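You operate a simulated robot arm through the tools that you are given. There is no shell and no other tool.

Carry out the task below with a simulated two-armed robot. There is one attempt and no reset: what you move stays moved.

JOB
Raise the sensor mast and pin it upright.
Fine: rover switch off and mast clamp open first.

It is judged by the outcome, as a careful person would: the job done as asked, and still so three seconds after it is handed in. It fails if anything else is knocked over, pushed out of place, dropped, spilled or broken.

ROBOT AND FRAMES
Two 7-joint arms with two-finger parallel grippers on one trunk that stands fixed in place. Base frame: the origin is at the foot of the trunk, x ahead of it, y to its left, z up. Readings come in m, degrees, newtons and seconds.
The left shoulder is at [0.02, 0.113, 1.297], the right one opposite. With the tool pointing down near the work surface each hand reaches from about 0.1 to 0.56 m from the base axis, measured 20 degrees to its own side. Payload 1.57 kg a hand.
Tool frame (each hand has its own): the origin (TCP) lies between the finger pads and is the grasp point; the fingertips stand 0.03 m ahead of it; z points along the fingers, y is the line along which they close. Largest opening 0.08 m; finger width 0.017, thickness 0.012; the body of the gripper, 0.04 by 0.082 m, starts 0.08 m behind the TCP.
Orientation is that of the tool frame in the base frame, as a unit quaternion [x, y, z, w]. With the fingers straight down and closing along the base's y, the tool's x points along the base's -x, its y along +y and its z along -z.

CONTROLS
- The arms move only by the tool send_rows. It takes "left_targets", "right_targets" or both (then of equal length, played together; a hand with none holds still); each is a list of rows, each a list of 2 entries, a list of its own where there are three numbers: the shift along the base's x, y, z in units of 250 mm (1.0 is 250 mm), then the turn, a rotation vector about the base's x, y, z in units of 45 degrees (1.0 is 45 degrees). In form: [[[dx, dy, dz], [ax, ay, az]], ...]. A call has 1 to 20 rows; each row is the pose to reach, as a shift and turn from the pose commanded when the call began. "left_claw" and "right_claw" are, for a hand that has rows, the gripper command, from -1 (shut) to 1 (fully open), values between in proportion, set as the call begins (left out, the last holds). A call with a number of a shift or a turn outside -1 to 1 is refused whole. Rows are played at 5 a second. More than 0.05 m and 8.6 degrees between two rows, or a gripper value outside its range, and nothing of the call is played. Where a pose cannot be reached the arm comes as near as it can. A force on the tool above 80 N (or 10 N above the force at the start of the call, whichever is more), or a blocked arm, ends the call early, and 0.2 s more pass. The fingers move at their own pace (about 0.045 m/s each) and stop on an object; they squeeze with about 22 N. The grip force told is the motor's: it shows also when the fingers shut on nothing. Time passes only in rows, and 0.2 s behind the last, so rows that repeat a pose let the fingers close. It gives the time, the measured TCP pose, the force on the tool (base axes), the opening and the grip force at its end, in the units of the frame above (readings bear some noise), with the torque about the TCP (base axes, N m) and any sound that the robot's microphone picked up, and new pictures: "show" is both (left out), scene, wrist or none (wrist: the cameras of the hands that moved).
- Cameras (640 x 400 px; columns grow to the right, rows downward): "scene" is now at [0.0841, 0.0534, 1.4377]; the picture's right is [0.56, -0.83, 0.00], its down [-0.36, -0.24, -0.90] and it looks along [0.75, 0.51, -0.43] (base axes); focal length 252 px, centre (320, 200). "left" rides on the left gripper at [0.072, 0.007, -0.122] in its tool frame; the picture's right is [-0.09, 1.00, 0.00], its down [-0.84, -0.08, -0.54] and it looks along [-0.54, -0.05, 0.84] (tool axes); focal length 238 px, centre (320, 200). "right" rides on the right gripper at [0.072, -0.007, -0.122] in its tool frame; the picture's right is [0.09, 1.00, 0.00], its down [-0.84, 0.08, -0.54] and it looks along [-0.54, 0.05, 0.84] (tool axes); focal length 238 px, centre (320, 200). There is no depth. A picture from a camera that has moved, and an enlarged one, comes with that camera's place and axes in the base frame and with its lens.
- move_column(by): slides the trunk up (or, below 0, down) by that many m; the arms and the scene camera ride with it, the base frame stays. It gives what a move gives, with no picture.
- turn_head(pan, tilt): turns the head with the scene camera to pan (to the left, within 80 degrees either way) and tilt (down, from -29 to 69), counted from straight ahead of the robot. It gives what a move gives, and a new picture of the scene camera.
- close_up(camera, box): a new picture of the part [left, top, right, bottom] of that camera's present view, enlarged. The clock stands still meanwhile.
- job_done(): hands the job in; it is judged then, once.

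Places have to be worked out from the pictures, the camera data and where the tool is seen. Open the grippers and draw the arms clear of the work before you hand the job in, unless the task says otherwise.

The tools are called after ">>>" by a JSON object that holds its "method" and its "body". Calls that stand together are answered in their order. send_rows: Moves the arms, as the interface text tells. Its arguments: {"type":"object","properties":{"left_targets":{"type":"array"},"left_claw":{"type":"number"},"right_targets":{"type":"array"},"right_claw":{"type":"number"},"show":{"type":"string","enum":["both","scene","wrist","none"]}},"required":[]} The other tools are called the same way: move_column (by) slides the trunk up or down; turn_head (pan, tilt) turns the head that bears the scene camera; close_up (camera, box) takes an enlarged picture of a part of a camera's view; job_done () hands the job in.

At the start:

```text
time_s: 0.0
left_tcp_pos: [0.2963, 0.3551, 1.3477]
left_ee_rot: [-0.001, 1.0, 0.0, 0.0]
left_force: [0.1, 0.1, 0.1]
left_moment: [-0.01, -0.01, 0.01]
left_opening: 0.0801
left_finger_force: 0.1
right_tcp_pos: [0.3982, 0.0532, 1.2763]
right_ee_rot: [0.0, 1.0, 0.0, 0.0]
right_force: [-0.5, -0.4, 0.8]
right_moment: [0.02, 0.02, 0.01]
right_opening: 0.08
right_finger_force: 0.0
trunk travel left (down, up): [-0.35, 0.22]
head pan, tilt: [34.3, 25.5]
```

scene: 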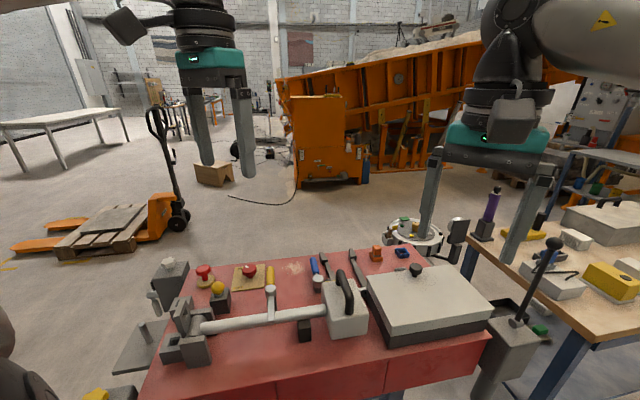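
right: 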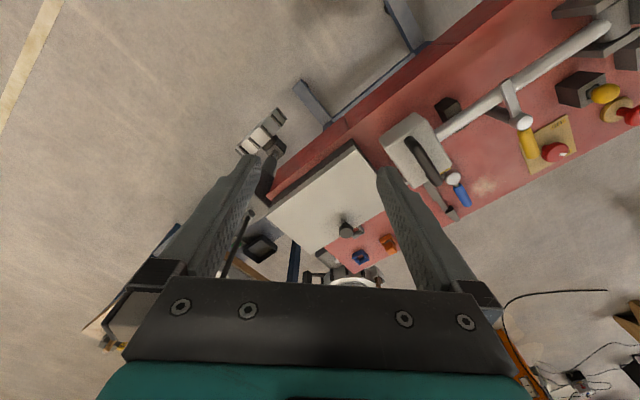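
left: 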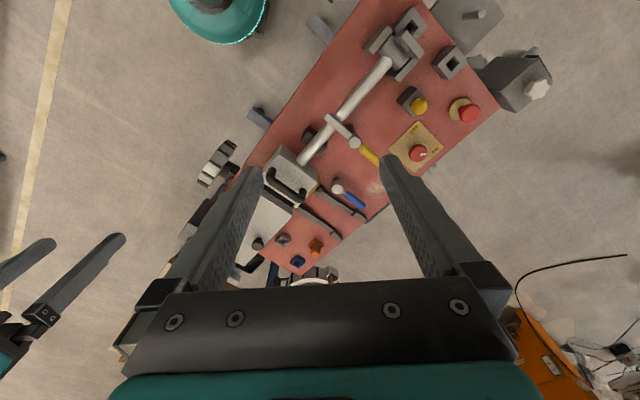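

The pictures show a red bench with a mast lying down, hinged at the left end, with clamps, knobs and a switch. I take enlarged pictures to identify the parts before moving.

>>> {"method": "close_up", "body": {"camera": "scene", "box": [120, 230, 360, 380]}}

>>> {"method": "close_up", "body": {"camera": "left", "box": [240, 0, 560, 200]}}

>>> {"method": "close_up", "body": {"camera": "scene", "box": [280, 220, 520, 370]}}

```text
2.67 times, centred on (240, 305) of scene
camera zoom: at [0.0841, 0.0534, 1.4377], right [0.56, -0.83, 0.0], down [-0.36, -0.24, -0.9], along [0.75, 0.51, -0.43], focal length 671 px, centre (533, -80)
```

zoom: 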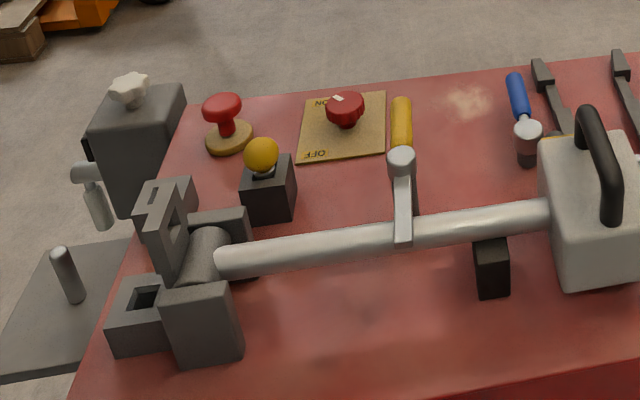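

```text
2.00 times, centred on (400, 100) of left
camera zoom: at [0.2238, 0.3615, 1.4711], right [0.09, 1.0, 0.0], down [0.84, -0.08, 0.54], along [0.54, -0.05, -0.84], focal length 477 px, centre (160, 400)
```

zoom: 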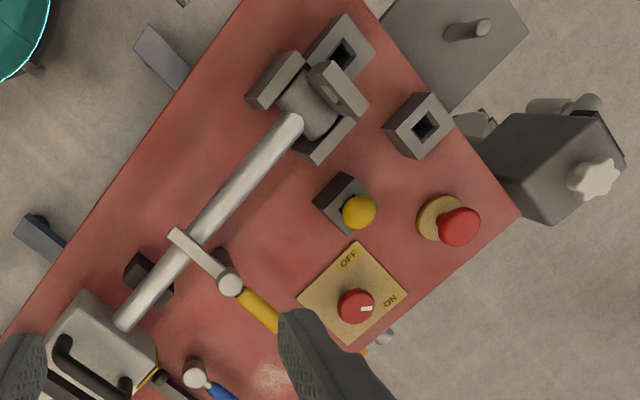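

```text
2.67 times, centred on (400, 295) of scene
camera zoom: at [0.0841, 0.0534, 1.4377], right [0.56, -0.83, 0.0], down [-0.36, -0.24, -0.9], along [0.75, 0.51, -0.43], focal length 671 px, centre (107, -53)
```

zoom: 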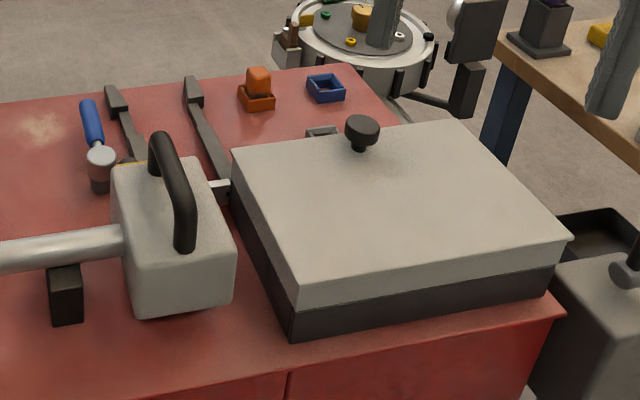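

The mast is hinged at the left-rear end, carries a sensor box with a black handle, and there is a yellow-handled clamp across the tube, an ON/OFF knob and a yellow-ball pin in a dark holder. I move the left hand over the hinge end to view those parts more closely.

>>> {"method": "send_rows", "body": {"left_targets": [[[-0.064, 0.097, -0.133], [0, 0, 0]], [[-0.128, 0.193, -0.267], [0, 0, 0]], [[-0.192, 0.29, -0.4], [0, 0, 0]], [[-0.257, 0.387, -0.533], [0, 0, 0]], [[-0.321, 0.483, -0.667], [0, 0, 0]], [[-0.385, 0.58, -0.8], [0, 0, 0]], [[-0.385, 0.58, -0.8], [0, 0, 0]]], "show": "both"}}

```text
time_s: 1.6
left_tcp_pos: [0.1972, 0.4996, 1.1488]
left_ee_rot: [-0.001, 1.0, 0.0, 0.001]
left_force: [0.5, 0.5, 0.9]
left_moment: [-0.01, 0.0, 0.01]
left_opening: 0.0799
left_finger_force: 0.1
right_tcp_pos: [0.3977, 0.0528, 1.2772]
right_ee_rot: [-0.001, 1.0, 0.0, 0.0]
right_force: [0.4, -0.1, 0.5]
right_moment: [0.01, 0.02, 0.02]
right_opening: 0.0798
right_finger_force: 0.0
trunk travel left (down, up): [-0.35, 0.22]
head pan, tilt: [34.3, 25.5]
camera scene: at [0.0842, 0.0533, 1.4377], right [0.56, -0.83, 0.0], down [-0.36, -0.24, -0.9], along [0.75, 0.51, -0.43], focal length 252 px, centre (320, 200)
camera left: at [0.1254, 0.5071, 1.2723], right [0.09, 1.0, 0.0], down [0.84, -0.08, 0.54], along [0.54, -0.05, -0.84], focal length 238 px, centre (320, 200)
```

scene: 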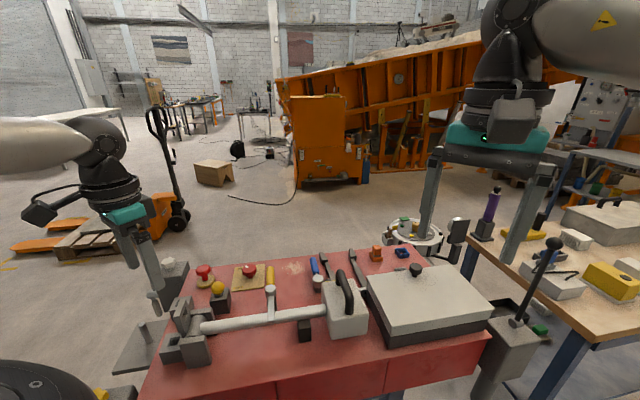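
left: 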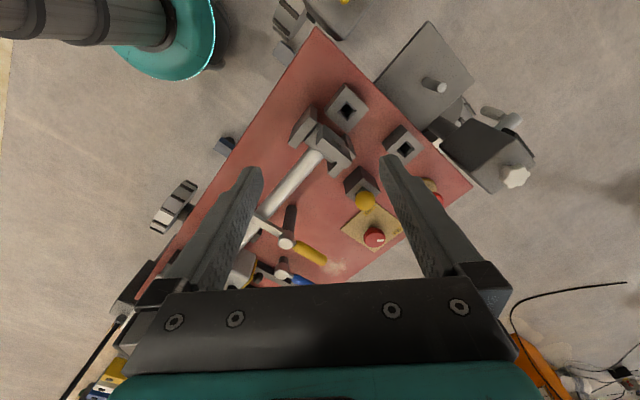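

>>> {"method": "close_up", "body": {"camera": "left", "box": [270, 60, 470, 185]}}

>>> {"method": "close_up", "body": {"camera": "left", "box": [220, 150, 420, 275]}}

>>> {"method": "close_up", "body": {"camera": "scene", "box": [140, 250, 260, 325]}}

>>> {"method": "close_up", "body": {"camera": "scene", "box": [230, 245, 350, 320]}}

>>> {"method": "close_up", "body": {"camera": "scene", "box": [130, 295, 250, 370]}}

```text
3.20 times, centred on (370, 122) of left
camera zoom: at [0.1254, 0.5071, 1.2723], right [0.09, 1.0, 0.0], down [0.84, -0.08, 0.54], along [0.54, -0.05, -0.84], focal length 763 px, centre (160, 448)
```

zoom: 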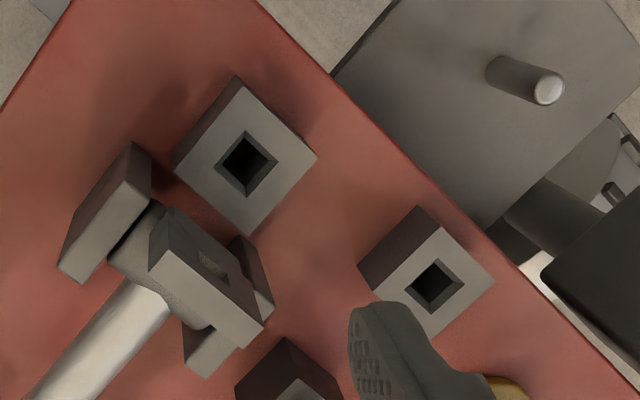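

```text
3.20 times, centred on (320, 212) of left
camera zoom: at [0.1254, 0.5071, 1.2723], right [0.09, 1.0, 0.0], down [0.84, -0.08, 0.54], along [0.54, -0.05, -0.84], focal length 763 px, centre (320, 160)
```

zoom: 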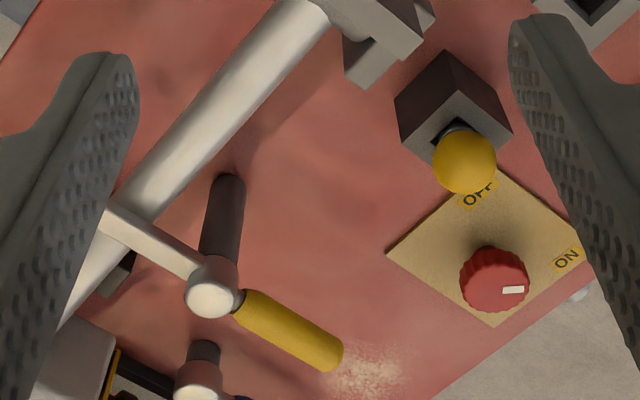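

```text
5.33 times, centred on (200, 288) of scene
camera zoom: at [0.0842, 0.0533, 1.4377], right [0.56, -0.83, 0.0], down [-0.36, -0.24, -0.9], along [0.75, 0.51, -0.43], focal length 1342 px, centre (960, -267)
```

zoom: 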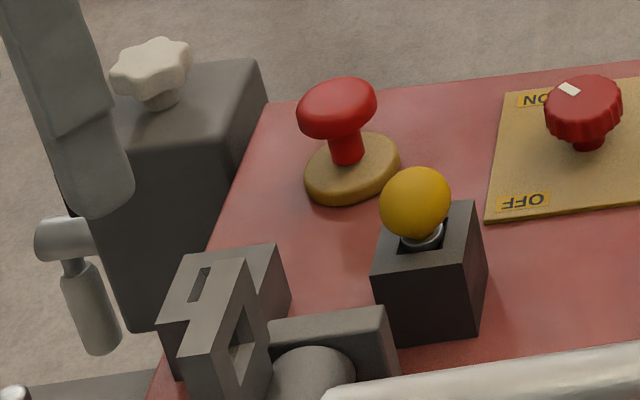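

```text
5.33 times, centred on (290, 282) of scene
camera zoom: at [0.0842, 0.0533, 1.4377], right [0.56, -0.83, 0.0], down [-0.36, -0.24, -0.9], along [0.75, 0.51, -0.43], focal length 1342 px, centre (480, -240)
```

zoom: 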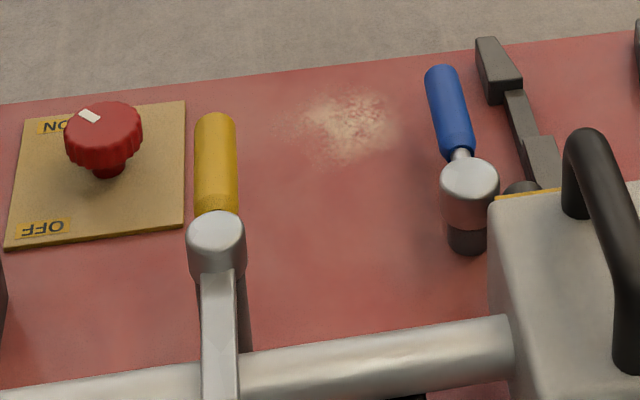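

```text
5.33 times, centred on (190, 332) of scene
camera zoom: at [0.0842, 0.0533, 1.4377], right [0.56, -0.83, 0.0], down [-0.36, -0.24, -0.9], along [0.75, 0.51, -0.43], focal length 1342 px, centre (1013, -507)
```

zoom: 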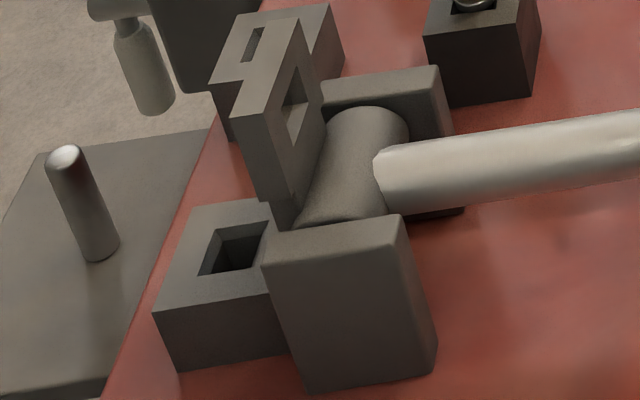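

The pin (yellow ball) sits at about (0.35, 0.56, 0.94), the knob at about (0.476, 0.593, 0.89), and the clamp post at about (0.406, 0.423) with its yellow handle reaching to (0.463, 0.48, 0.96). I test the left arm's reach by going above the knob at a safe height.

>>> {"method": "send_rows", "body": {"left_targets": [[[0.16, 0.053, -0.057], [0, 0, -0.15]], [[0.32, 0.106, -0.113], [0, 0, -0.3]], [[0.48, 0.16, -0.17], [0, 0, -0.45]], [[0.64, 0.213, -0.227], [0, 0, -0.6]], [[0.8, 0.266, -0.283], [0, 0, -0.75]], [[0.96, 0.32, -0.34], [0, 0, -0.9]], [[1.0, 0.37, -0.395], [0, 0, -1.0]], [[1.0, 0.37, -0.395], [0, 0, -1.0]]], "show": "both"}}

```text
time_s: 3.4
left_tcp_pos: [0.4207, 0.5714, 1.0574]
left_ee_rot: [0.382, 0.924, -0.001, 0.0]
left_force: [-0.6, -0.3, 0.6]
left_moment: [-0.01, -0.04, 0.0]
left_opening: 0.0797
left_finger_force: 0.1
left hand out of reach, approached as far as the arm can: row 6, 7, 8
right_tcp_pos: [0.3975, 0.0517, 1.2767]
right_ee_rot: [0.0, 1.0, 0.0, 0.001]
right_force: [0.2, -0.1, -0.3]
right_moment: [0.02, 0.0, 0.01]
right_opening: 0.0801
right_finger_force: 0.0
trunk travel left (down, up): [-0.35, 0.22]
head pan, tilt: [34.3, 25.5]
camera scene: at [0.0835, 0.0534, 1.4377], right [0.56, -0.83, 0.0], down [-0.36, -0.24, -0.9], along [0.75, 0.51, -0.43], focal length 252 px, centre (320, 200)
camera left: at [0.3754, 0.6275, 1.1794], right [0.77, 0.64, 0.0], down [0.54, -0.65, 0.54], along [0.35, -0.42, -0.84], focal length 238 px, centre (320, 200)
```

scene: 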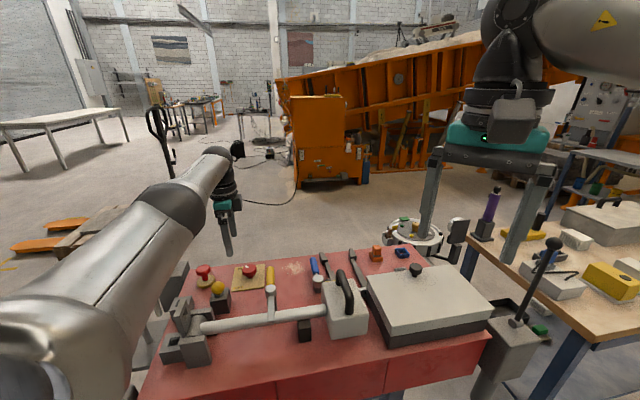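
left: 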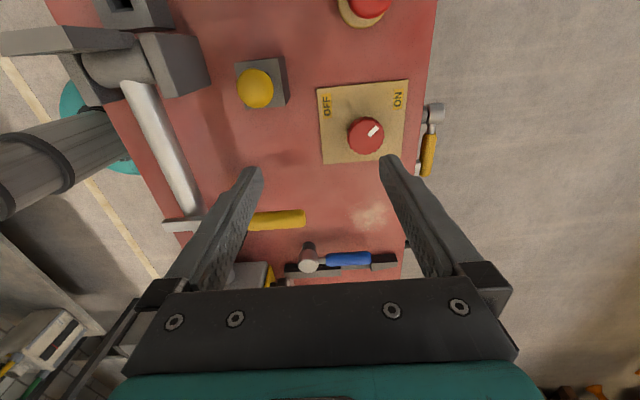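

The arm can reach about (0.42, 0.57) straight down at this trunk height, so the knob needs a lower trunk and an outward tilt of the hand. I take enlarged views of the knob, pin and clamp from here to refine their places.

>>> {"method": "close_up", "body": {"camera": "left", "box": [220, 40, 460, 190]}}

>>> {"method": "close_up", "body": {"camera": "left", "box": [150, 180, 410, 290]}}

>>> {"method": "close_up", "body": {"camera": "left", "box": [0, 0, 240, 150]}}

```text
2.67 times, centred on (340, 115) of left
camera zoom: at [0.3754, 0.6275, 1.1794], right [0.77, 0.64, 0.0], down [0.54, -0.65, 0.54], along [0.35, -0.42, -0.84], focal length 636 px, centre (267, 427)
```

zoom: 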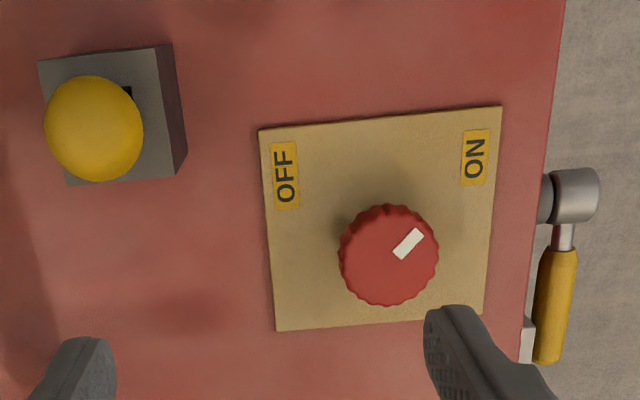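

```text
2.46 times, centred on (280, 235) of left
camera zoom: at [0.3754, 0.6275, 1.1794], right [0.77, 0.64, 0.0], down [0.54, -0.65, 0.54], along [0.35, -0.42, -0.84], focal length 587 px, centre (418, 114)
```

zoom: 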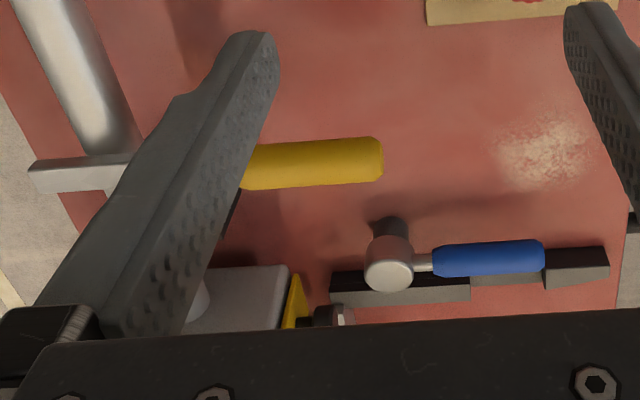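

```text
2.67 times, centred on (120, 75) of left
camera zoom: at [0.3754, 0.6275, 1.1794], right [0.77, 0.64, 0.0], down [0.54, -0.65, 0.54], along [0.35, -0.42, -0.84], focal length 636 px, centre (853, 533)
```

zoom: 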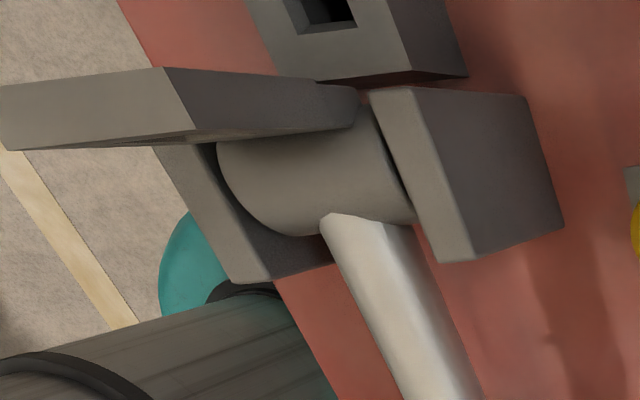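

The knob is at about (0.478, 0.592), top ~0.89, pointer toward ON; OFF lies 90° counter-clockwise seen from above. I turn the hand back to zero yaw and raise it a bit, then I will tilt it outward and lower the trunk.

>>> {"method": "send_rows", "body": {"left_targets": [[[0, 0, 0.03], [0, 0, 0.17]], [[-0.02, -0.02, 0.06], [0, 0, 0.34]], [[-0.04, -0.04, 0.1], [0, 0, 0.51]], [[-0.06, -0.06, 0.13], [0, 0, 0.68]], [[-0.08, -0.08, 0.16], [0, 0, 0.85]], [[-0.1, -0.1, 0.2], [0, 0, 1.0]], [[-0.1, -0.1, 0.2], [0, 0, 1.0]]], "show": "none"}}

```text
time_s: 5.0
left_tcp_pos: [0.3972, 0.5474, 1.1078]
left_ee_rot: [-0.001, 1.0, 0.0, 0.0]
left_force: [0.2, -0.1, -0.7]
left_moment: [0.0, 0.0, -0.03]
left_opening: 0.0799
left_finger_force: 0.1
right_tcp_pos: [0.3963, 0.0507, 1.2767]
right_ee_rot: [-0.001, 1.0, 0.001, 0.0]
right_force: [0.3, -0.8, -0.7]
right_moment: [0.02, -0.02, 0.01]
right_opening: 0.08
right_finger_force: 0.1
trunk travel left (down, up): [-0.35, 0.22]
head pan, tilt: [34.3, 25.5]
```

The hand is at (0.397, 0.547, 1.108), fingers straight down. I tilt it outward 28° about base y and move above the knob.

>>> {"method": "send_rows", "body": {"left_targets": [[[0.08, 0.045, 0], [0, -0.155, 0]], [[0.16, 0.09, 0], [0, -0.31, 0]], [[0.24, 0.135, -0.01], [0, -0.465, 0]], [[0.323, 0.178, -0.02], [0, -0.622, 0]], [[0.323, 0.178, -0.02], [0, -0.622, 0]]], "show": "scene"}}

>>> {"method": "move_column", "body": {"by": -0.1}}

```text
time_s: 6.2
left_tcp_pos: [0.4767, 0.5896, 1.1019]
left_ee_rot: [-0.001, 0.97, 0.0, 0.243]
left_force: [-0.1, -0.2, -0.3]
left_moment: [0.0, -0.03, -0.04]
left_opening: 0.08
left_finger_force: 0.0
right_tcp_pos: [0.3965, 0.0518, 1.2766]
right_ee_rot: [0.0, 1.0, 0.0, 0.0]
right_force: [-0.1, -0.2, 0.1]
right_moment: [0.01, 0.0, 0.04]
right_opening: 0.0798
right_finger_force: 0.1
trunk travel left (down, up): [-0.35, 0.22]
head pan, tilt: [34.3, 25.5]
camera scene: at [0.084, 0.0534, 1.4377], right [0.56, -0.83, 0.0], down [-0.36, -0.24, -0.9], along [0.75, 0.51, -0.43], focal length 252 px, centre (320, 200)
```

scene: 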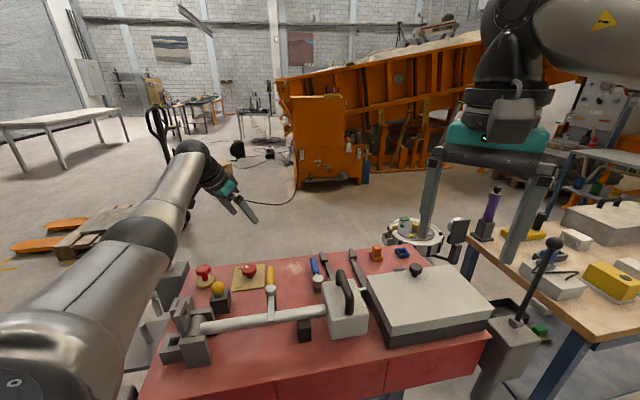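

```text
time_s: 7.5
left_tcp_pos: [0.4749, 0.5896, 1.0006]
left_ee_rot: [-0.001, 0.97, 0.0, 0.243]
left_force: [0.9, 1.0, 0.5]
left_moment: [0.02, 0.02, 0.01]
left_opening: 0.0804
left_finger_force: 0.0
right_tcp_pos: [0.3974, 0.0533, 1.1761]
right_ee_rot: [-0.001, 1.0, 0.0, 0.0]
right_force: [-0.7, 0.1, -0.1]
right_moment: [0.01, 0.0, 0.02]
right_opening: 0.0801
right_finger_force: 0.1
trunk travel left (down, up): [-0.25, 0.32]
head pan, tilt: [34.3, 25.5]
```

The tilted pose was reached; TCP is at (0.475, 0.590, 1.00). I look with the head to check arm clearance over the hinge and the hand's alignment over the knob.

>>> {"method": "turn_head", "body": {"pan": 50, "tilt": 35}}

>>> {"method": "close_up", "body": {"camera": "left", "box": [160, 0, 480, 200]}}

```text
time_s: 8.3
left_tcp_pos: [0.4756, 0.5901, 1.0028]
left_ee_rot: [0.0, 0.97, 0.0, 0.242]
left_force: [0.9, -0.3, 0.2]
left_moment: [-0.02, 0.0, 0.01]
left_opening: 0.0797
left_finger_force: 0.2
right_tcp_pos: [0.398, 0.0521, 1.1764]
right_ee_rot: [0.0, 1.0, -0.001, 0.0]
right_force: [0.2, -0.8, 0.1]
right_moment: [0.0, 0.01, 0.01]
right_opening: 0.0799
right_finger_force: 0.0
trunk travel left (down, up): [-0.25, 0.32]
head pan, tilt: [50.0, 35.0]
camera scene: at [0.0647, 0.069, 1.3228], right [0.77, -0.64, 0.0], down [-0.37, -0.44, -0.82], along [0.53, 0.63, -0.57], focal length 252 px, centre (320, 200)
```

scene: 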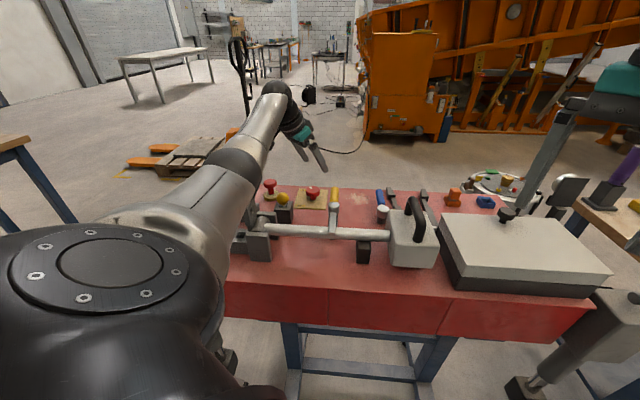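

```text
2.00 times, centred on (320, 100) of left
camera zoom: at [0.3559, 0.5968, 1.0762], right [0.08, 1.0, 0.04], down [0.48, -0.08, 0.87], along [0.87, -0.05, -0.49], focal length 477 px, centre (320, 400)
```

zoom: 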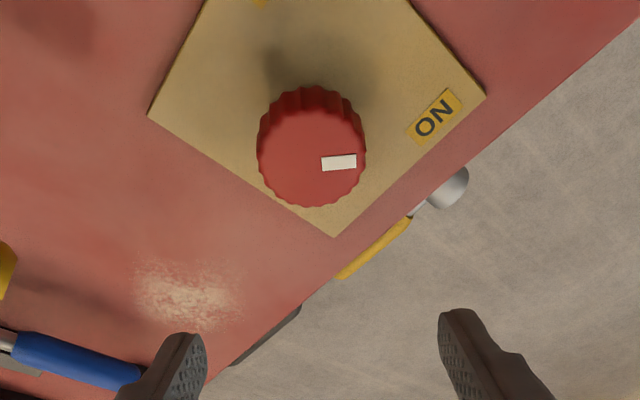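

The knob's top centre works out near (0.477, 0.5925, 0.893) with its plate at ~0.869. I lower the column a little more for reach, which leaves the fingertips about 2 cm above the knob top.

>>> {"method": "move_column", "body": {"by": -0.06}}

>>> {"method": "close_up", "body": {"camera": "left", "box": [120, 0, 520, 250]}}

>>> {"method": "close_up", "body": {"camera": "scene", "box": [220, 80, 460, 280]}}

```text
time_s: 9.3
left_tcp_pos: [0.4767, 0.5896, 0.9424]
left_ee_rot: [-0.001, 0.97, 0.0, 0.242]
left_force: [0.1, -0.1, 0.5]
left_moment: [-0.01, 0.0, -0.01]
left_opening: 0.0801
left_finger_force: 0.0
right_tcp_pos: [0.3982, 0.0517, 1.1169]
right_ee_rot: [0.0, 1.0, 0.0, -0.001]
right_force: [0.5, -0.5, 0.8]
right_moment: [0.0, -0.01, 0.01]
right_opening: 0.0803
right_finger_force: 0.0
trunk travel left (down, up): [-0.19, 0.38]
head pan, tilt: [50.0, 35.0]
```

```text
1.60 times, centred on (320, 125) of left
camera zoom: at [0.3559, 0.5967, 1.0162], right [0.08, 1.0, 0.04], down [0.48, -0.08, 0.87], along [0.87, -0.05, -0.49], focal length 381 px, centre (320, 320)
```

zoom: 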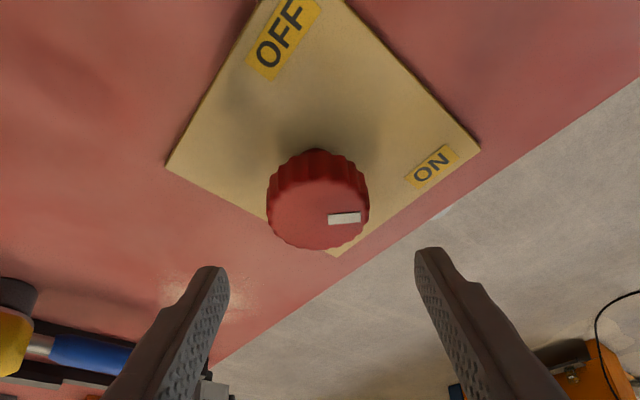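

```text
2.00 times, centred on (340, 180) of scene
camera zoom: at [0.0645, 0.069, 1.2628], right [0.77, -0.64, 0.0], down [-0.37, -0.44, -0.82], along [0.53, 0.63, -0.57], focal length 503 px, centre (280, 240)
```

zoom: 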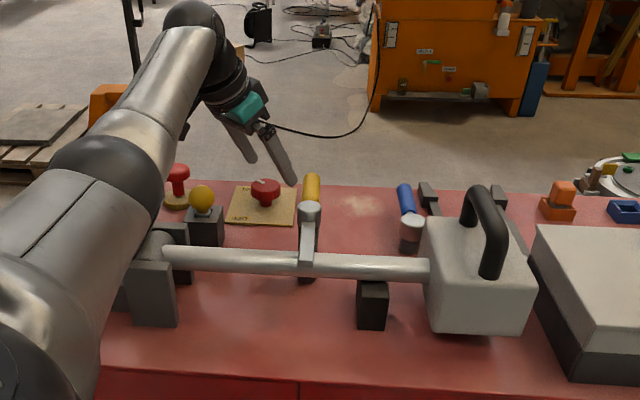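

The knob is centred between the fingers laterally. I lower the hand to straddle the knob (TCP ≈ (0.468, 0.592, 0.906)), gripper still open.

>>> {"method": "send_rows", "body": {"left_targets": [[[-0.034, 0.004, -0.05], [0, 0, 0]], [[-0.034, 0.004, -0.1], [0, 0, 0]], [[-0.034, 0.004, -0.144], [0, 0, 0]], [[-0.034, 0.004, -0.144], [0, 0, 0]]], "show": "both"}}

>>> {"method": "close_up", "body": {"camera": "scene", "box": [290, 130, 370, 220]}}

```text
time_s: 10.3
left_tcp_pos: [0.4668, 0.5896, 0.9056]
left_ee_rot: [-0.001, 0.97, -0.001, 0.243]
left_force: [-0.6, -0.1, -0.2]
left_moment: [-0.01, 0.01, -0.02]
left_opening: 0.0801
left_finger_force: 0.0
right_tcp_pos: [0.3969, 0.0514, 1.1155]
right_ee_rot: [0.0, 1.0, 0.0, 0.001]
right_force: [0.6, -0.4, 0.0]
right_moment: [-0.01, -0.01, 0.01]
right_opening: 0.0797
right_finger_force: 0.1
trunk travel left (down, up): [-0.19, 0.38]
head pan, tilt: [50.0, 35.0]
camera scene: at [0.0647, 0.0691, 1.2628], right [0.77, -0.64, 0.0], down [-0.37, -0.44, -0.82], along [0.53, 0.63, -0.57], focal length 252 px, centre (320, 200)
camera left: at [0.3473, 0.598, 0.9808], right [0.08, 1.0, 0.04], down [0.48, -0.08, 0.87], along [0.87, -0.05, -0.49], focal length 238 px, centre (320, 200)
```

scene: 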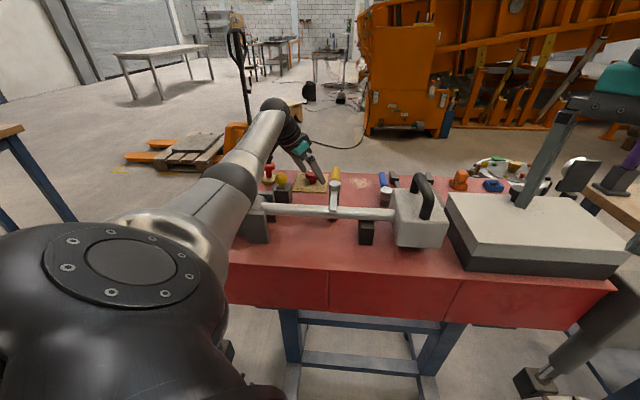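
left: 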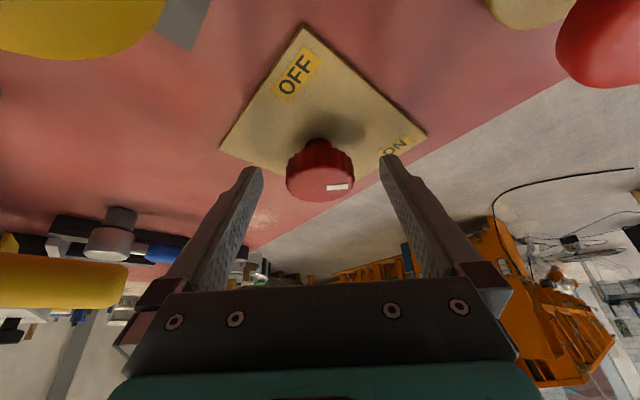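

```text
4.44 times, centred on (330, 175) of scene
camera zoom: at [0.0647, 0.0691, 1.2628], right [0.77, -0.64, 0.0], down [-0.37, -0.44, -0.82], along [0.53, 0.63, -0.57], focal length 1118 px, centre (276, 311)
```

zoom: 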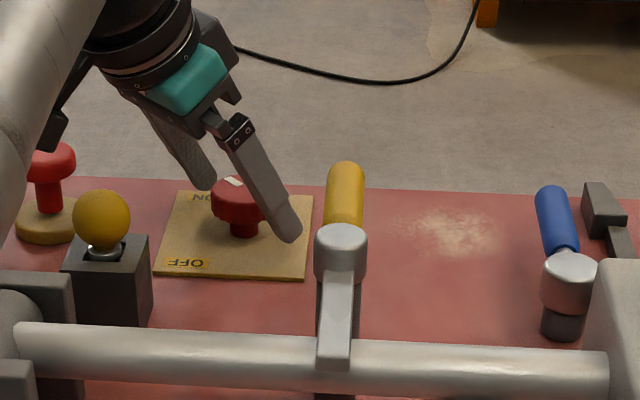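

The knob sits between the fingers. I close the gripper on it while holding the pose.

>>> {"method": "send_rows", "body": {"left_targets": [[[0, 0, 0], [0, 0, 0]], [[0, 0, 0], [0, 0, 0]], [[0, 0, 0], [0, 0, 0]], [[0, 0, 0], [0, 0, 0]], [[0, 0, 0], [0, 0, 0]]], "left_claw": -1, "show": "wrist"}}

```text
time_s: 11.5
left_tcp_pos: [0.4666, 0.5899, 0.906]
left_ee_rot: [-0.001, 0.97, -0.001, 0.242]
left_force: [0.2, -1.5, -1.3]
left_moment: [-0.05, -0.03, 0.01]
left_opening: 0.0437
left_finger_force: 40.3
right_tcp_pos: [0.3975, 0.0521, 1.1156]
right_ee_rot: [0.0, 1.0, 0.0, 0.0]
right_force: [-0.1, 0.6, -0.2]
right_moment: [-0.01, -0.03, -0.01]
right_opening: 0.0802
right_finger_force: 0.0
trunk travel left (down, up): [-0.19, 0.38]
head pan, tilt: [50.0, 35.0]
camera left: at [0.3473, 0.5979, 0.9809], right [0.08, 1.0, 0.04], down [0.48, -0.08, 0.87], along [0.87, -0.05, -0.49], focal length 238 px, centre (320, 200)
```

left: 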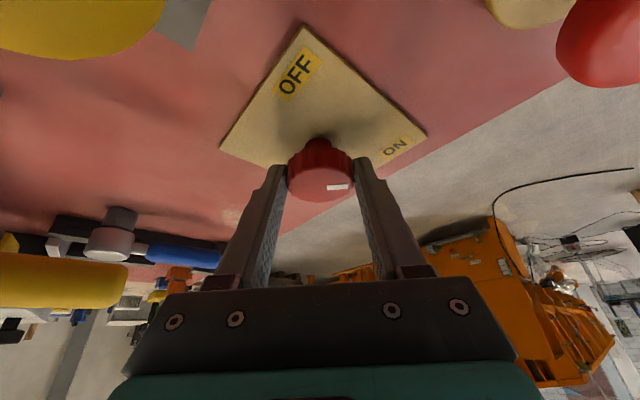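

The gripper holds the knob (opening 0.0437). I turn it 45° counter-clockwise about the vertical through the knob's centre.

>>> {"method": "send_rows", "body": {"left_targets": [[[0.0004, -0.0064, 0], [0, 0, 0.178]], [[0.0018, -0.0127, 0], [0, 0, 0.356]], [[0.004, -0.0187, 0], [0, 0, 0.533]], [[0.007, -0.0244, 0], [0, 0, 0.711]], [[0.0108, -0.0296, 0], [0, 0, 0.889]], [[0.0135, -0.0325, 0], [0, 0, 1.0]], [[0.0135, -0.0325, 0], [0, 0, 1.0]]], "show": "wrist"}}

```text
time_s: 13.1
left_tcp_pos: [0.4701, 0.5835, 0.9064]
left_ee_rot: [-0.372, 0.895, 0.093, 0.226]
left_force: [-1.6, 5.3, 4.6]
left_moment: [0.55, -0.05, 0.02]
left_opening: 0.0436
left_finger_force: 44.9
right_tcp_pos: [0.397, 0.0512, 1.117]
right_ee_rot: [0.001, 1.0, 0.001, 0.001]
right_force: [0.4, 0.0, 0.0]
right_moment: [-0.03, 0.02, -0.01]
right_opening: 0.08
right_finger_force: 0.0
trunk travel left (down, up): [-0.19, 0.38]
head pan, tilt: [50.0, 35.0]
camera left: at [0.3809, 0.5032, 0.9806], right [-0.65, 0.76, 0.04], down [0.39, 0.29, 0.87], along [0.65, 0.58, -0.49], focal length 238 px, centre (320, 200)
```

left: 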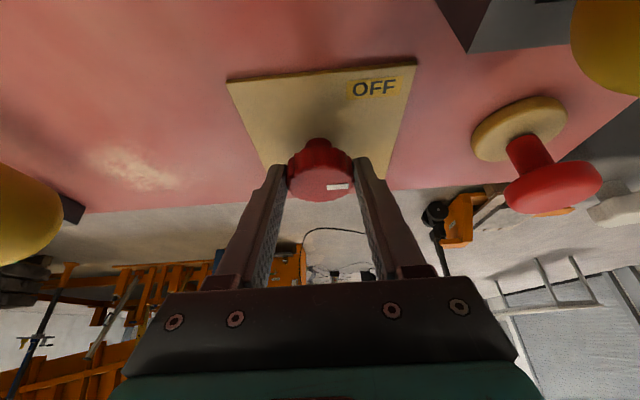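

The knob turned with the fingers; the pointer is midway. I turn a further 45° toward OFF.

>>> {"method": "send_rows", "body": {"left_targets": [[[0.0048, -0.0042, 0], [0, 0, 0.178]], [[0.0102, -0.0077, 0], [0, 0, 0.356]], [[0.016, -0.0104, 0], [0, 0, 0.533]], [[0.0222, -0.0123, 0], [0, 0, 0.711]], [[0.0285, -0.0133, 0], [0, 0, 0.889]], [[0.0325, -0.0135, 0], [0, 0, 1.0]], [[0.0325, -0.0135, 0], [0, 0, 1.0]]], "show": "wrist"}}

>>> {"method": "close_up", "body": {"camera": "scene", "box": [260, 130, 380, 220]}}

```text
time_s: 14.7
left_tcp_pos: [0.4776, 0.58, 0.9062]
left_ee_rot: [0.689, -0.683, -0.173, -0.172]
left_force: [-4.5, 13.1, 9.8]
left_moment: [-0.19, 0.44, 0.02]
left_opening: 0.0434
left_finger_force: 45.0
right_tcp_pos: [0.3972, 0.0526, 1.1171]
right_ee_rot: [0.0, 1.0, 0.0, 0.0]
right_force: [0.0, 0.4, 0.6]
right_moment: [0.02, 0.02, 0.03]
right_opening: 0.0801
right_finger_force: 0.0
trunk travel left (down, up): [-0.19, 0.38]
head pan, tilt: [50.0, 35.0]
camera left: at [0.4717, 0.4604, 0.9807], right [-1.0, 0.08, 0.04], down [0.07, 0.48, 0.87], along [0.05, 0.87, -0.49], focal length 238 px, centre (320, 200)
```

left: 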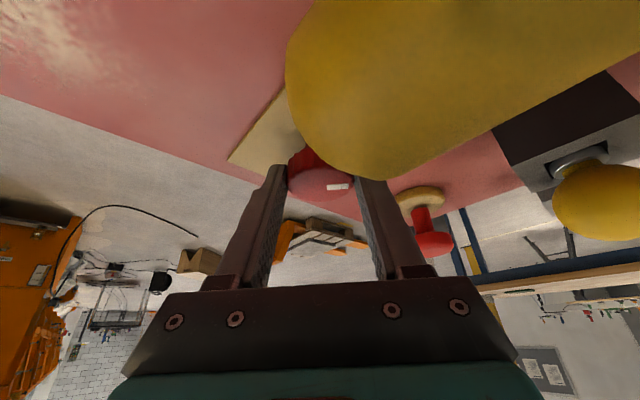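

```text
4.44 times, centred on (320, 175) of scene
camera zoom: at [0.0636, 0.0698, 1.2628], right [0.77, -0.64, 0.0], down [-0.37, -0.44, -0.82], along [0.53, 0.63, -0.57], focal length 1118 px, centre (320, 311)
```

zoom: 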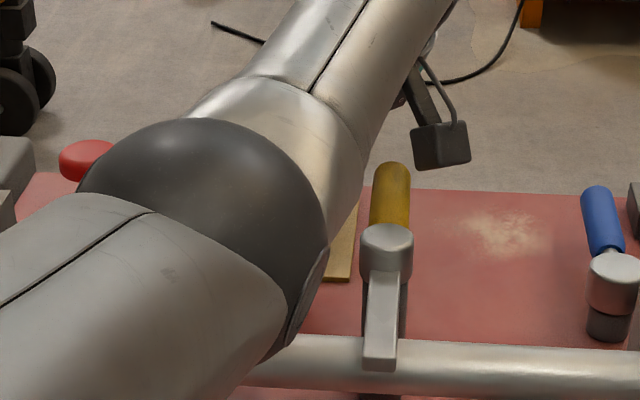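

The pointer has turned with the hand by 90° and should now face OFF. I open the gripper, then lift straight up away from the knob.

>>> {"method": "send_rows", "body": {"left_targets": [[[0, 0, 0], [0, 0, 0]], [[0, 0, 0], [0, 0, 0]], [[0, 0, 0], [0, 0, 0]], [[0, 0, 0], [0, 0, 0]], [[0, 0, 0.1], [0, 0, 0]], [[0, 0, 0.2], [0, 0, 0]], [[0, 0, 0.35], [0, 0, 0]], [[0, 0, 0.5], [0, 0, 0]], [[0, 0, 0.5], [0, 0, 0]]], "left_claw": 1, "show": "both"}}

```text
time_s: 16.7
left_tcp_pos: [0.4781, 0.5771, 1.0323]
left_ee_rot: [0.687, -0.686, -0.171, -0.17]
left_force: [0.5, 0.1, 0.3]
left_moment: [0.02, 0.0, 0.0]
left_opening: 0.0799
left_finger_force: 0.0
right_tcp_pos: [0.3983, 0.0519, 1.1158]
right_ee_rot: [0.0, 1.0, 0.0, 0.0]
right_force: [-0.1, 0.9, -0.6]
right_moment: [-0.01, -0.01, 0.03]
right_opening: 0.0802
right_finger_force: 0.1
trunk travel left (down, up): [-0.19, 0.38]
head pan, tilt: [50.0, 35.0]
camera scene: at [0.0648, 0.0691, 1.2627], right [0.77, -0.64, 0.0], down [-0.37, -0.44, -0.82], along [0.53, 0.63, -0.57], focal length 252 px, centre (320, 200)
camera left: at [0.4726, 0.4567, 1.1064], right [-1.0, 0.08, 0.04], down [0.08, 0.48, 0.87], along [0.05, 0.87, -0.49], focal length 238 px, centre (320, 200)
```

scene: 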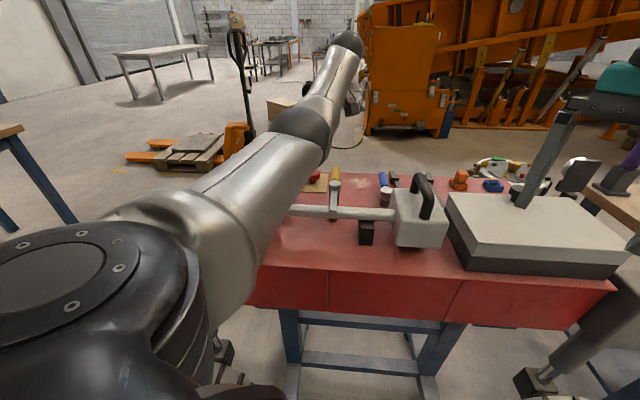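
left: 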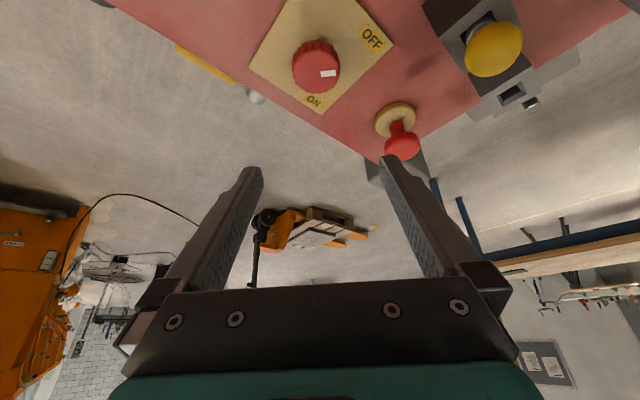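

The knob is released and still points the new way. I zoom to check it against the OFF label.

>>> {"method": "close_up", "body": {"camera": "left", "box": [230, 0, 430, 125]}}

```text
3.20 times, centred on (330, 62) of left
camera zoom: at [0.4726, 0.4567, 1.1064], right [-1.0, 0.08, 0.04], down [0.08, 0.48, 0.87], along [0.05, 0.87, -0.49], focal length 763 px, centre (288, 640)
```

zoom: 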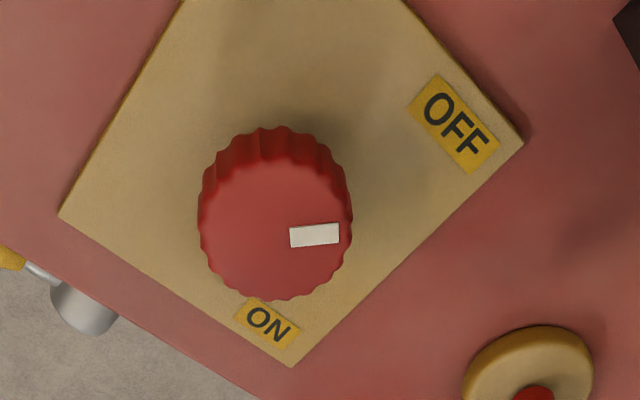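

By plate geometry the pointer is at about 171–176°, slightly short of the OFF label (~182–187°), so I will give it a further nudge. First I swing the hand back −90° in the air to the roomier pose.

>>> {"method": "send_rows", "body": {"left_targets": [[[-0.005, 0.002, 0.02], [0, 0, -0.178]], [[-0.01, 0.004, 0.02], [0, 0, -0.356]], [[-0.015, 0.008, 0.02], [0, 0, -0.533]], [[-0.02, 0.012, 0.02], [0, 0, -0.711]], [[-0.026, 0.017, 0.02], [0, 0, -0.889]], [[-0.03, 0.02, 0.02], [0, 0, -1.0]], [[-0.03, 0.02, 0.02], [0, 0, -1.0]]], "show": "none"}}

>>> {"method": "send_rows", "body": {"left_targets": [[[-0.005, 0.008, 0], [0, 0, -0.178]], [[-0.008, 0.016, 0], [0, 0, -0.356]], [[-0.01, 0.024, 0], [0, 0, -0.533]], [[-0.012, 0.03, 0], [0, 0, -0.711]], [[-0.014, 0.036, 0], [0, 0, -0.889]], [[-0.015, 0.04, 0], [0, 0, -1.0]], [[-0.015, 0.04, 0], [0, 0, -1.0]]], "show": "both"}}

>>> {"method": "close_up", "body": {"camera": "left", "box": [200, 0, 440, 150]}}

```text
time_s: 18.3
left_tcp_pos: [0.4711, 0.584, 1.0352]
left_ee_rot: [-0.371, 0.896, 0.092, 0.224]
left_force: [0.3, 0.6, -0.4]
left_moment: [-0.03, -0.04, 0.0]
left_opening: 0.08
left_finger_force: 0.0
right_tcp_pos: [0.3979, 0.0522, 1.1167]
right_ee_rot: [-0.001, 1.0, 0.0, -0.001]
right_force: [0.6, 0.1, -0.4]
right_moment: [-0.02, 0.0, -0.01]
right_opening: 0.08
right_finger_force: 0.0
trunk travel left (down, up): [-0.19, 0.38]
head pan, tilt: [50.0, 35.0]
```

```text
time_s: 19.9
left_tcp_pos: [0.4676, 0.5938, 1.0369]
left_ee_rot: [0.0, 0.97, 0.0, 0.242]
left_force: [-0.1, 0.1, 0.1]
left_moment: [0.02, -0.02, -0.01]
left_opening: 0.0801
left_finger_force: 0.0
right_tcp_pos: [0.3974, 0.0514, 1.1166]
right_ee_rot: [0.0, 1.0, 0.0, 0.0]
right_force: [0.5, 0.7, -0.1]
right_moment: [0.0, 0.01, -0.01]
right_opening: 0.08
right_finger_force: 0.1
trunk travel left (down, up): [-0.19, 0.38]
head pan, tilt: [50.0, 35.0]
camera scene: at [0.0647, 0.0691, 1.2628], right [0.77, -0.64, 0.0], down [-0.37, -0.44, -0.82], along [0.53, 0.63, -0.57], focal length 252 px, centre (320, 200)
camera left: at [0.3477, 0.6016, 1.111], right [0.08, 1.0, 0.04], down [0.48, -0.08, 0.87], along [0.87, -0.05, -0.49], focal length 238 px, centre (320, 200)
```

scene: 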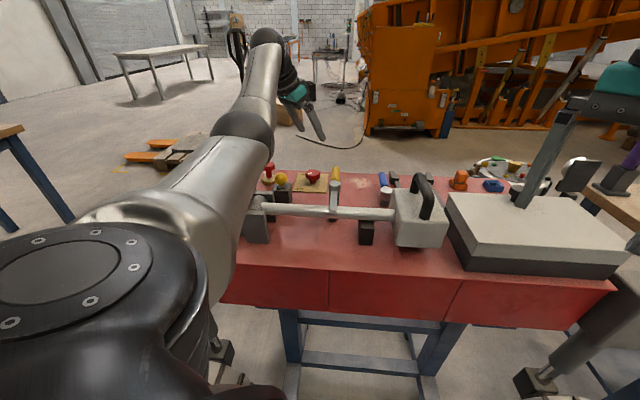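
left: 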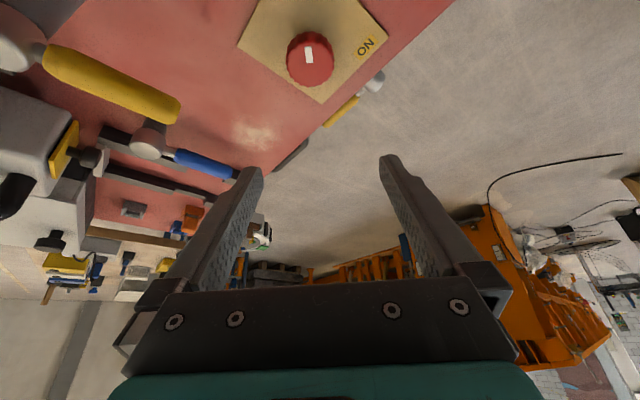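

```text
2.67 times, centred on (320, 75) of left
camera zoom: at [0.3477, 0.6016, 1.111], right [0.08, 1.0, 0.04], down [0.48, -0.08, 0.87], along [0.87, -0.05, -0.49], focal length 636 px, centre (320, 533)
```

zoom: 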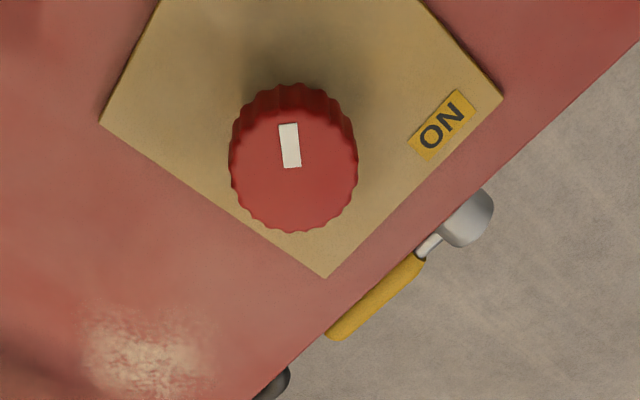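

In this view the pointer is at about 180°, i.e. essentially at OFF. I will regrip and nudge it a few more degrees to be sure it is fully against its OFF position.

>>> {"method": "send_rows", "body": {"left_targets": [[[0, -0.01, -0.15], [0, 0, 0]], [[0, -0.01, -0.3], [0, 0, 0]], [[0, -0.01, -0.42], [0, 0, 0]], [[0, -0.01, -0.523], [0, 0, 0]], [[0, -0.01, -0.523], [0, 0, 0]]], "show": "wrist"}}

>>> {"method": "send_rows", "body": {"left_targets": [[[0, 0, 0], [0, 0, 0]], [[0, 0, 0], [0, 0, 0]], [[0, 0, 0], [0, 0, 0]], [[0, 0, 0], [0, 0, 0]], [[0, 0, 0], [0, 0, 0]]], "left_claw": -1, "show": "wrist"}}

```text
time_s: 21.1
left_tcp_pos: [0.4684, 0.593, 0.9047]
left_ee_rot: [0.0, 0.97, 0.0, 0.243]
left_force: [0.4, 0.2, -0.4]
left_moment: [-0.01, 0.0, 0.03]
left_opening: 0.0799
left_finger_force: 0.1
right_tcp_pos: [0.3964, 0.0522, 1.1172]
right_ee_rot: [0.0, 1.0, 0.0, 0.0]
right_force: [0.4, 0.6, 0.1]
right_moment: [0.01, -0.02, -0.01]
right_opening: 0.0799
right_finger_force: 0.1
trunk travel left (down, up): [-0.19, 0.38]
head pan, tilt: [50.0, 35.0]
camera left: at [0.3476, 0.599, 0.9789], right [0.08, 1.0, 0.04], down [0.48, -0.08, 0.87], along [0.87, -0.05, -0.49], focal length 238 px, centre (320, 200)
```

left: 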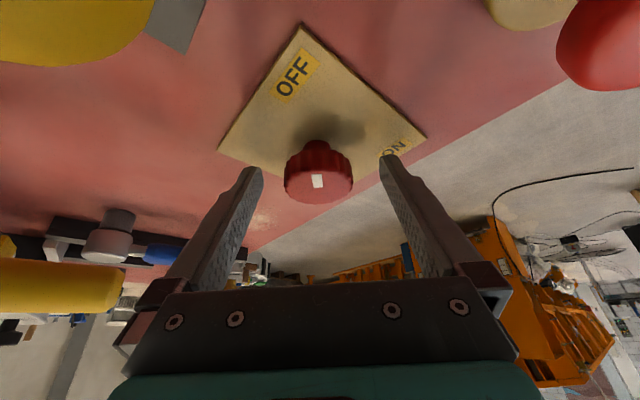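

```text
time_s: 22.3
left_tcp_pos: [0.4678, 0.5905, 0.9041]
left_ee_rot: [-0.001, 0.97, -0.001, 0.241]
left_force: [-1.7, -6.8, -0.8]
left_moment: [-0.25, -0.01, -0.13]
left_opening: 0.0433
left_finger_force: 39.8
right_tcp_pos: [0.3977, 0.0514, 1.1175]
right_ee_rot: [0.0, 1.0, -0.001, 0.0]
right_force: [-0.5, 0.6, -0.7]
right_moment: [-0.01, -0.05, -0.01]
right_opening: 0.0798
right_finger_force: 0.1
trunk travel left (down, up): [-0.19, 0.38]
head pan, tilt: [50.0, 35.0]
camera left: at [0.3478, 0.5982, 0.9792], right [0.08, 1.0, 0.04], down [0.48, -0.08, 0.87], along [0.87, -0.05, -0.49], focal length 238 px, centre (320, 200)
```

left: 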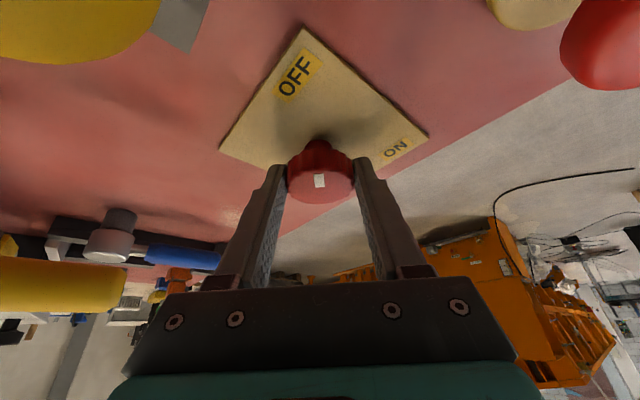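

The knob is gripped again. I turn it a further 16° counter-clockwise, watching the torque.

>>> {"method": "send_rows", "body": {"left_targets": [[[0.0002, -0.008, 0], [0, 0, 0.12]], [[0.0008, -0.0126, 0], [0, 0, 0.24]], [[0.0018, -0.0167, 0], [0, 0, 0.356]], [[0.0018, -0.0167, 0], [0, 0, 0.356]]], "show": "wrist"}}

```text
time_s: 23.3
left_tcp_pos: [0.468, 0.5883, 0.905]
left_ee_rot: [-0.137, 0.96, 0.034, 0.241]
left_force: [1.1, 2.3, -3.7]
left_moment: [0.15, 0.04, -1.04]
left_opening: 0.0431
left_finger_force: 45.6
right_tcp_pos: [0.3983, 0.053, 1.1164]
right_ee_rot: [0.0, 1.0, 0.0, 0.0]
right_force: [-0.2, -1.4, -0.1]
right_moment: [-0.01, -0.03, 0.01]
right_opening: 0.08
right_finger_force: 0.1
trunk travel left (down, up): [-0.19, 0.38]
head pan, tilt: [50.0, 35.0]
camera left: at [0.3513, 0.5615, 0.9794], right [-0.2, 0.98, 0.04], down [0.49, 0.06, 0.87], along [0.85, 0.2, -0.49], focal length 238 px, centre (320, 200)
```

left: 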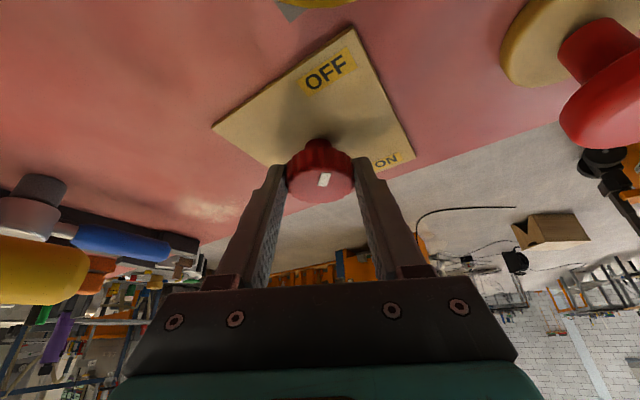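

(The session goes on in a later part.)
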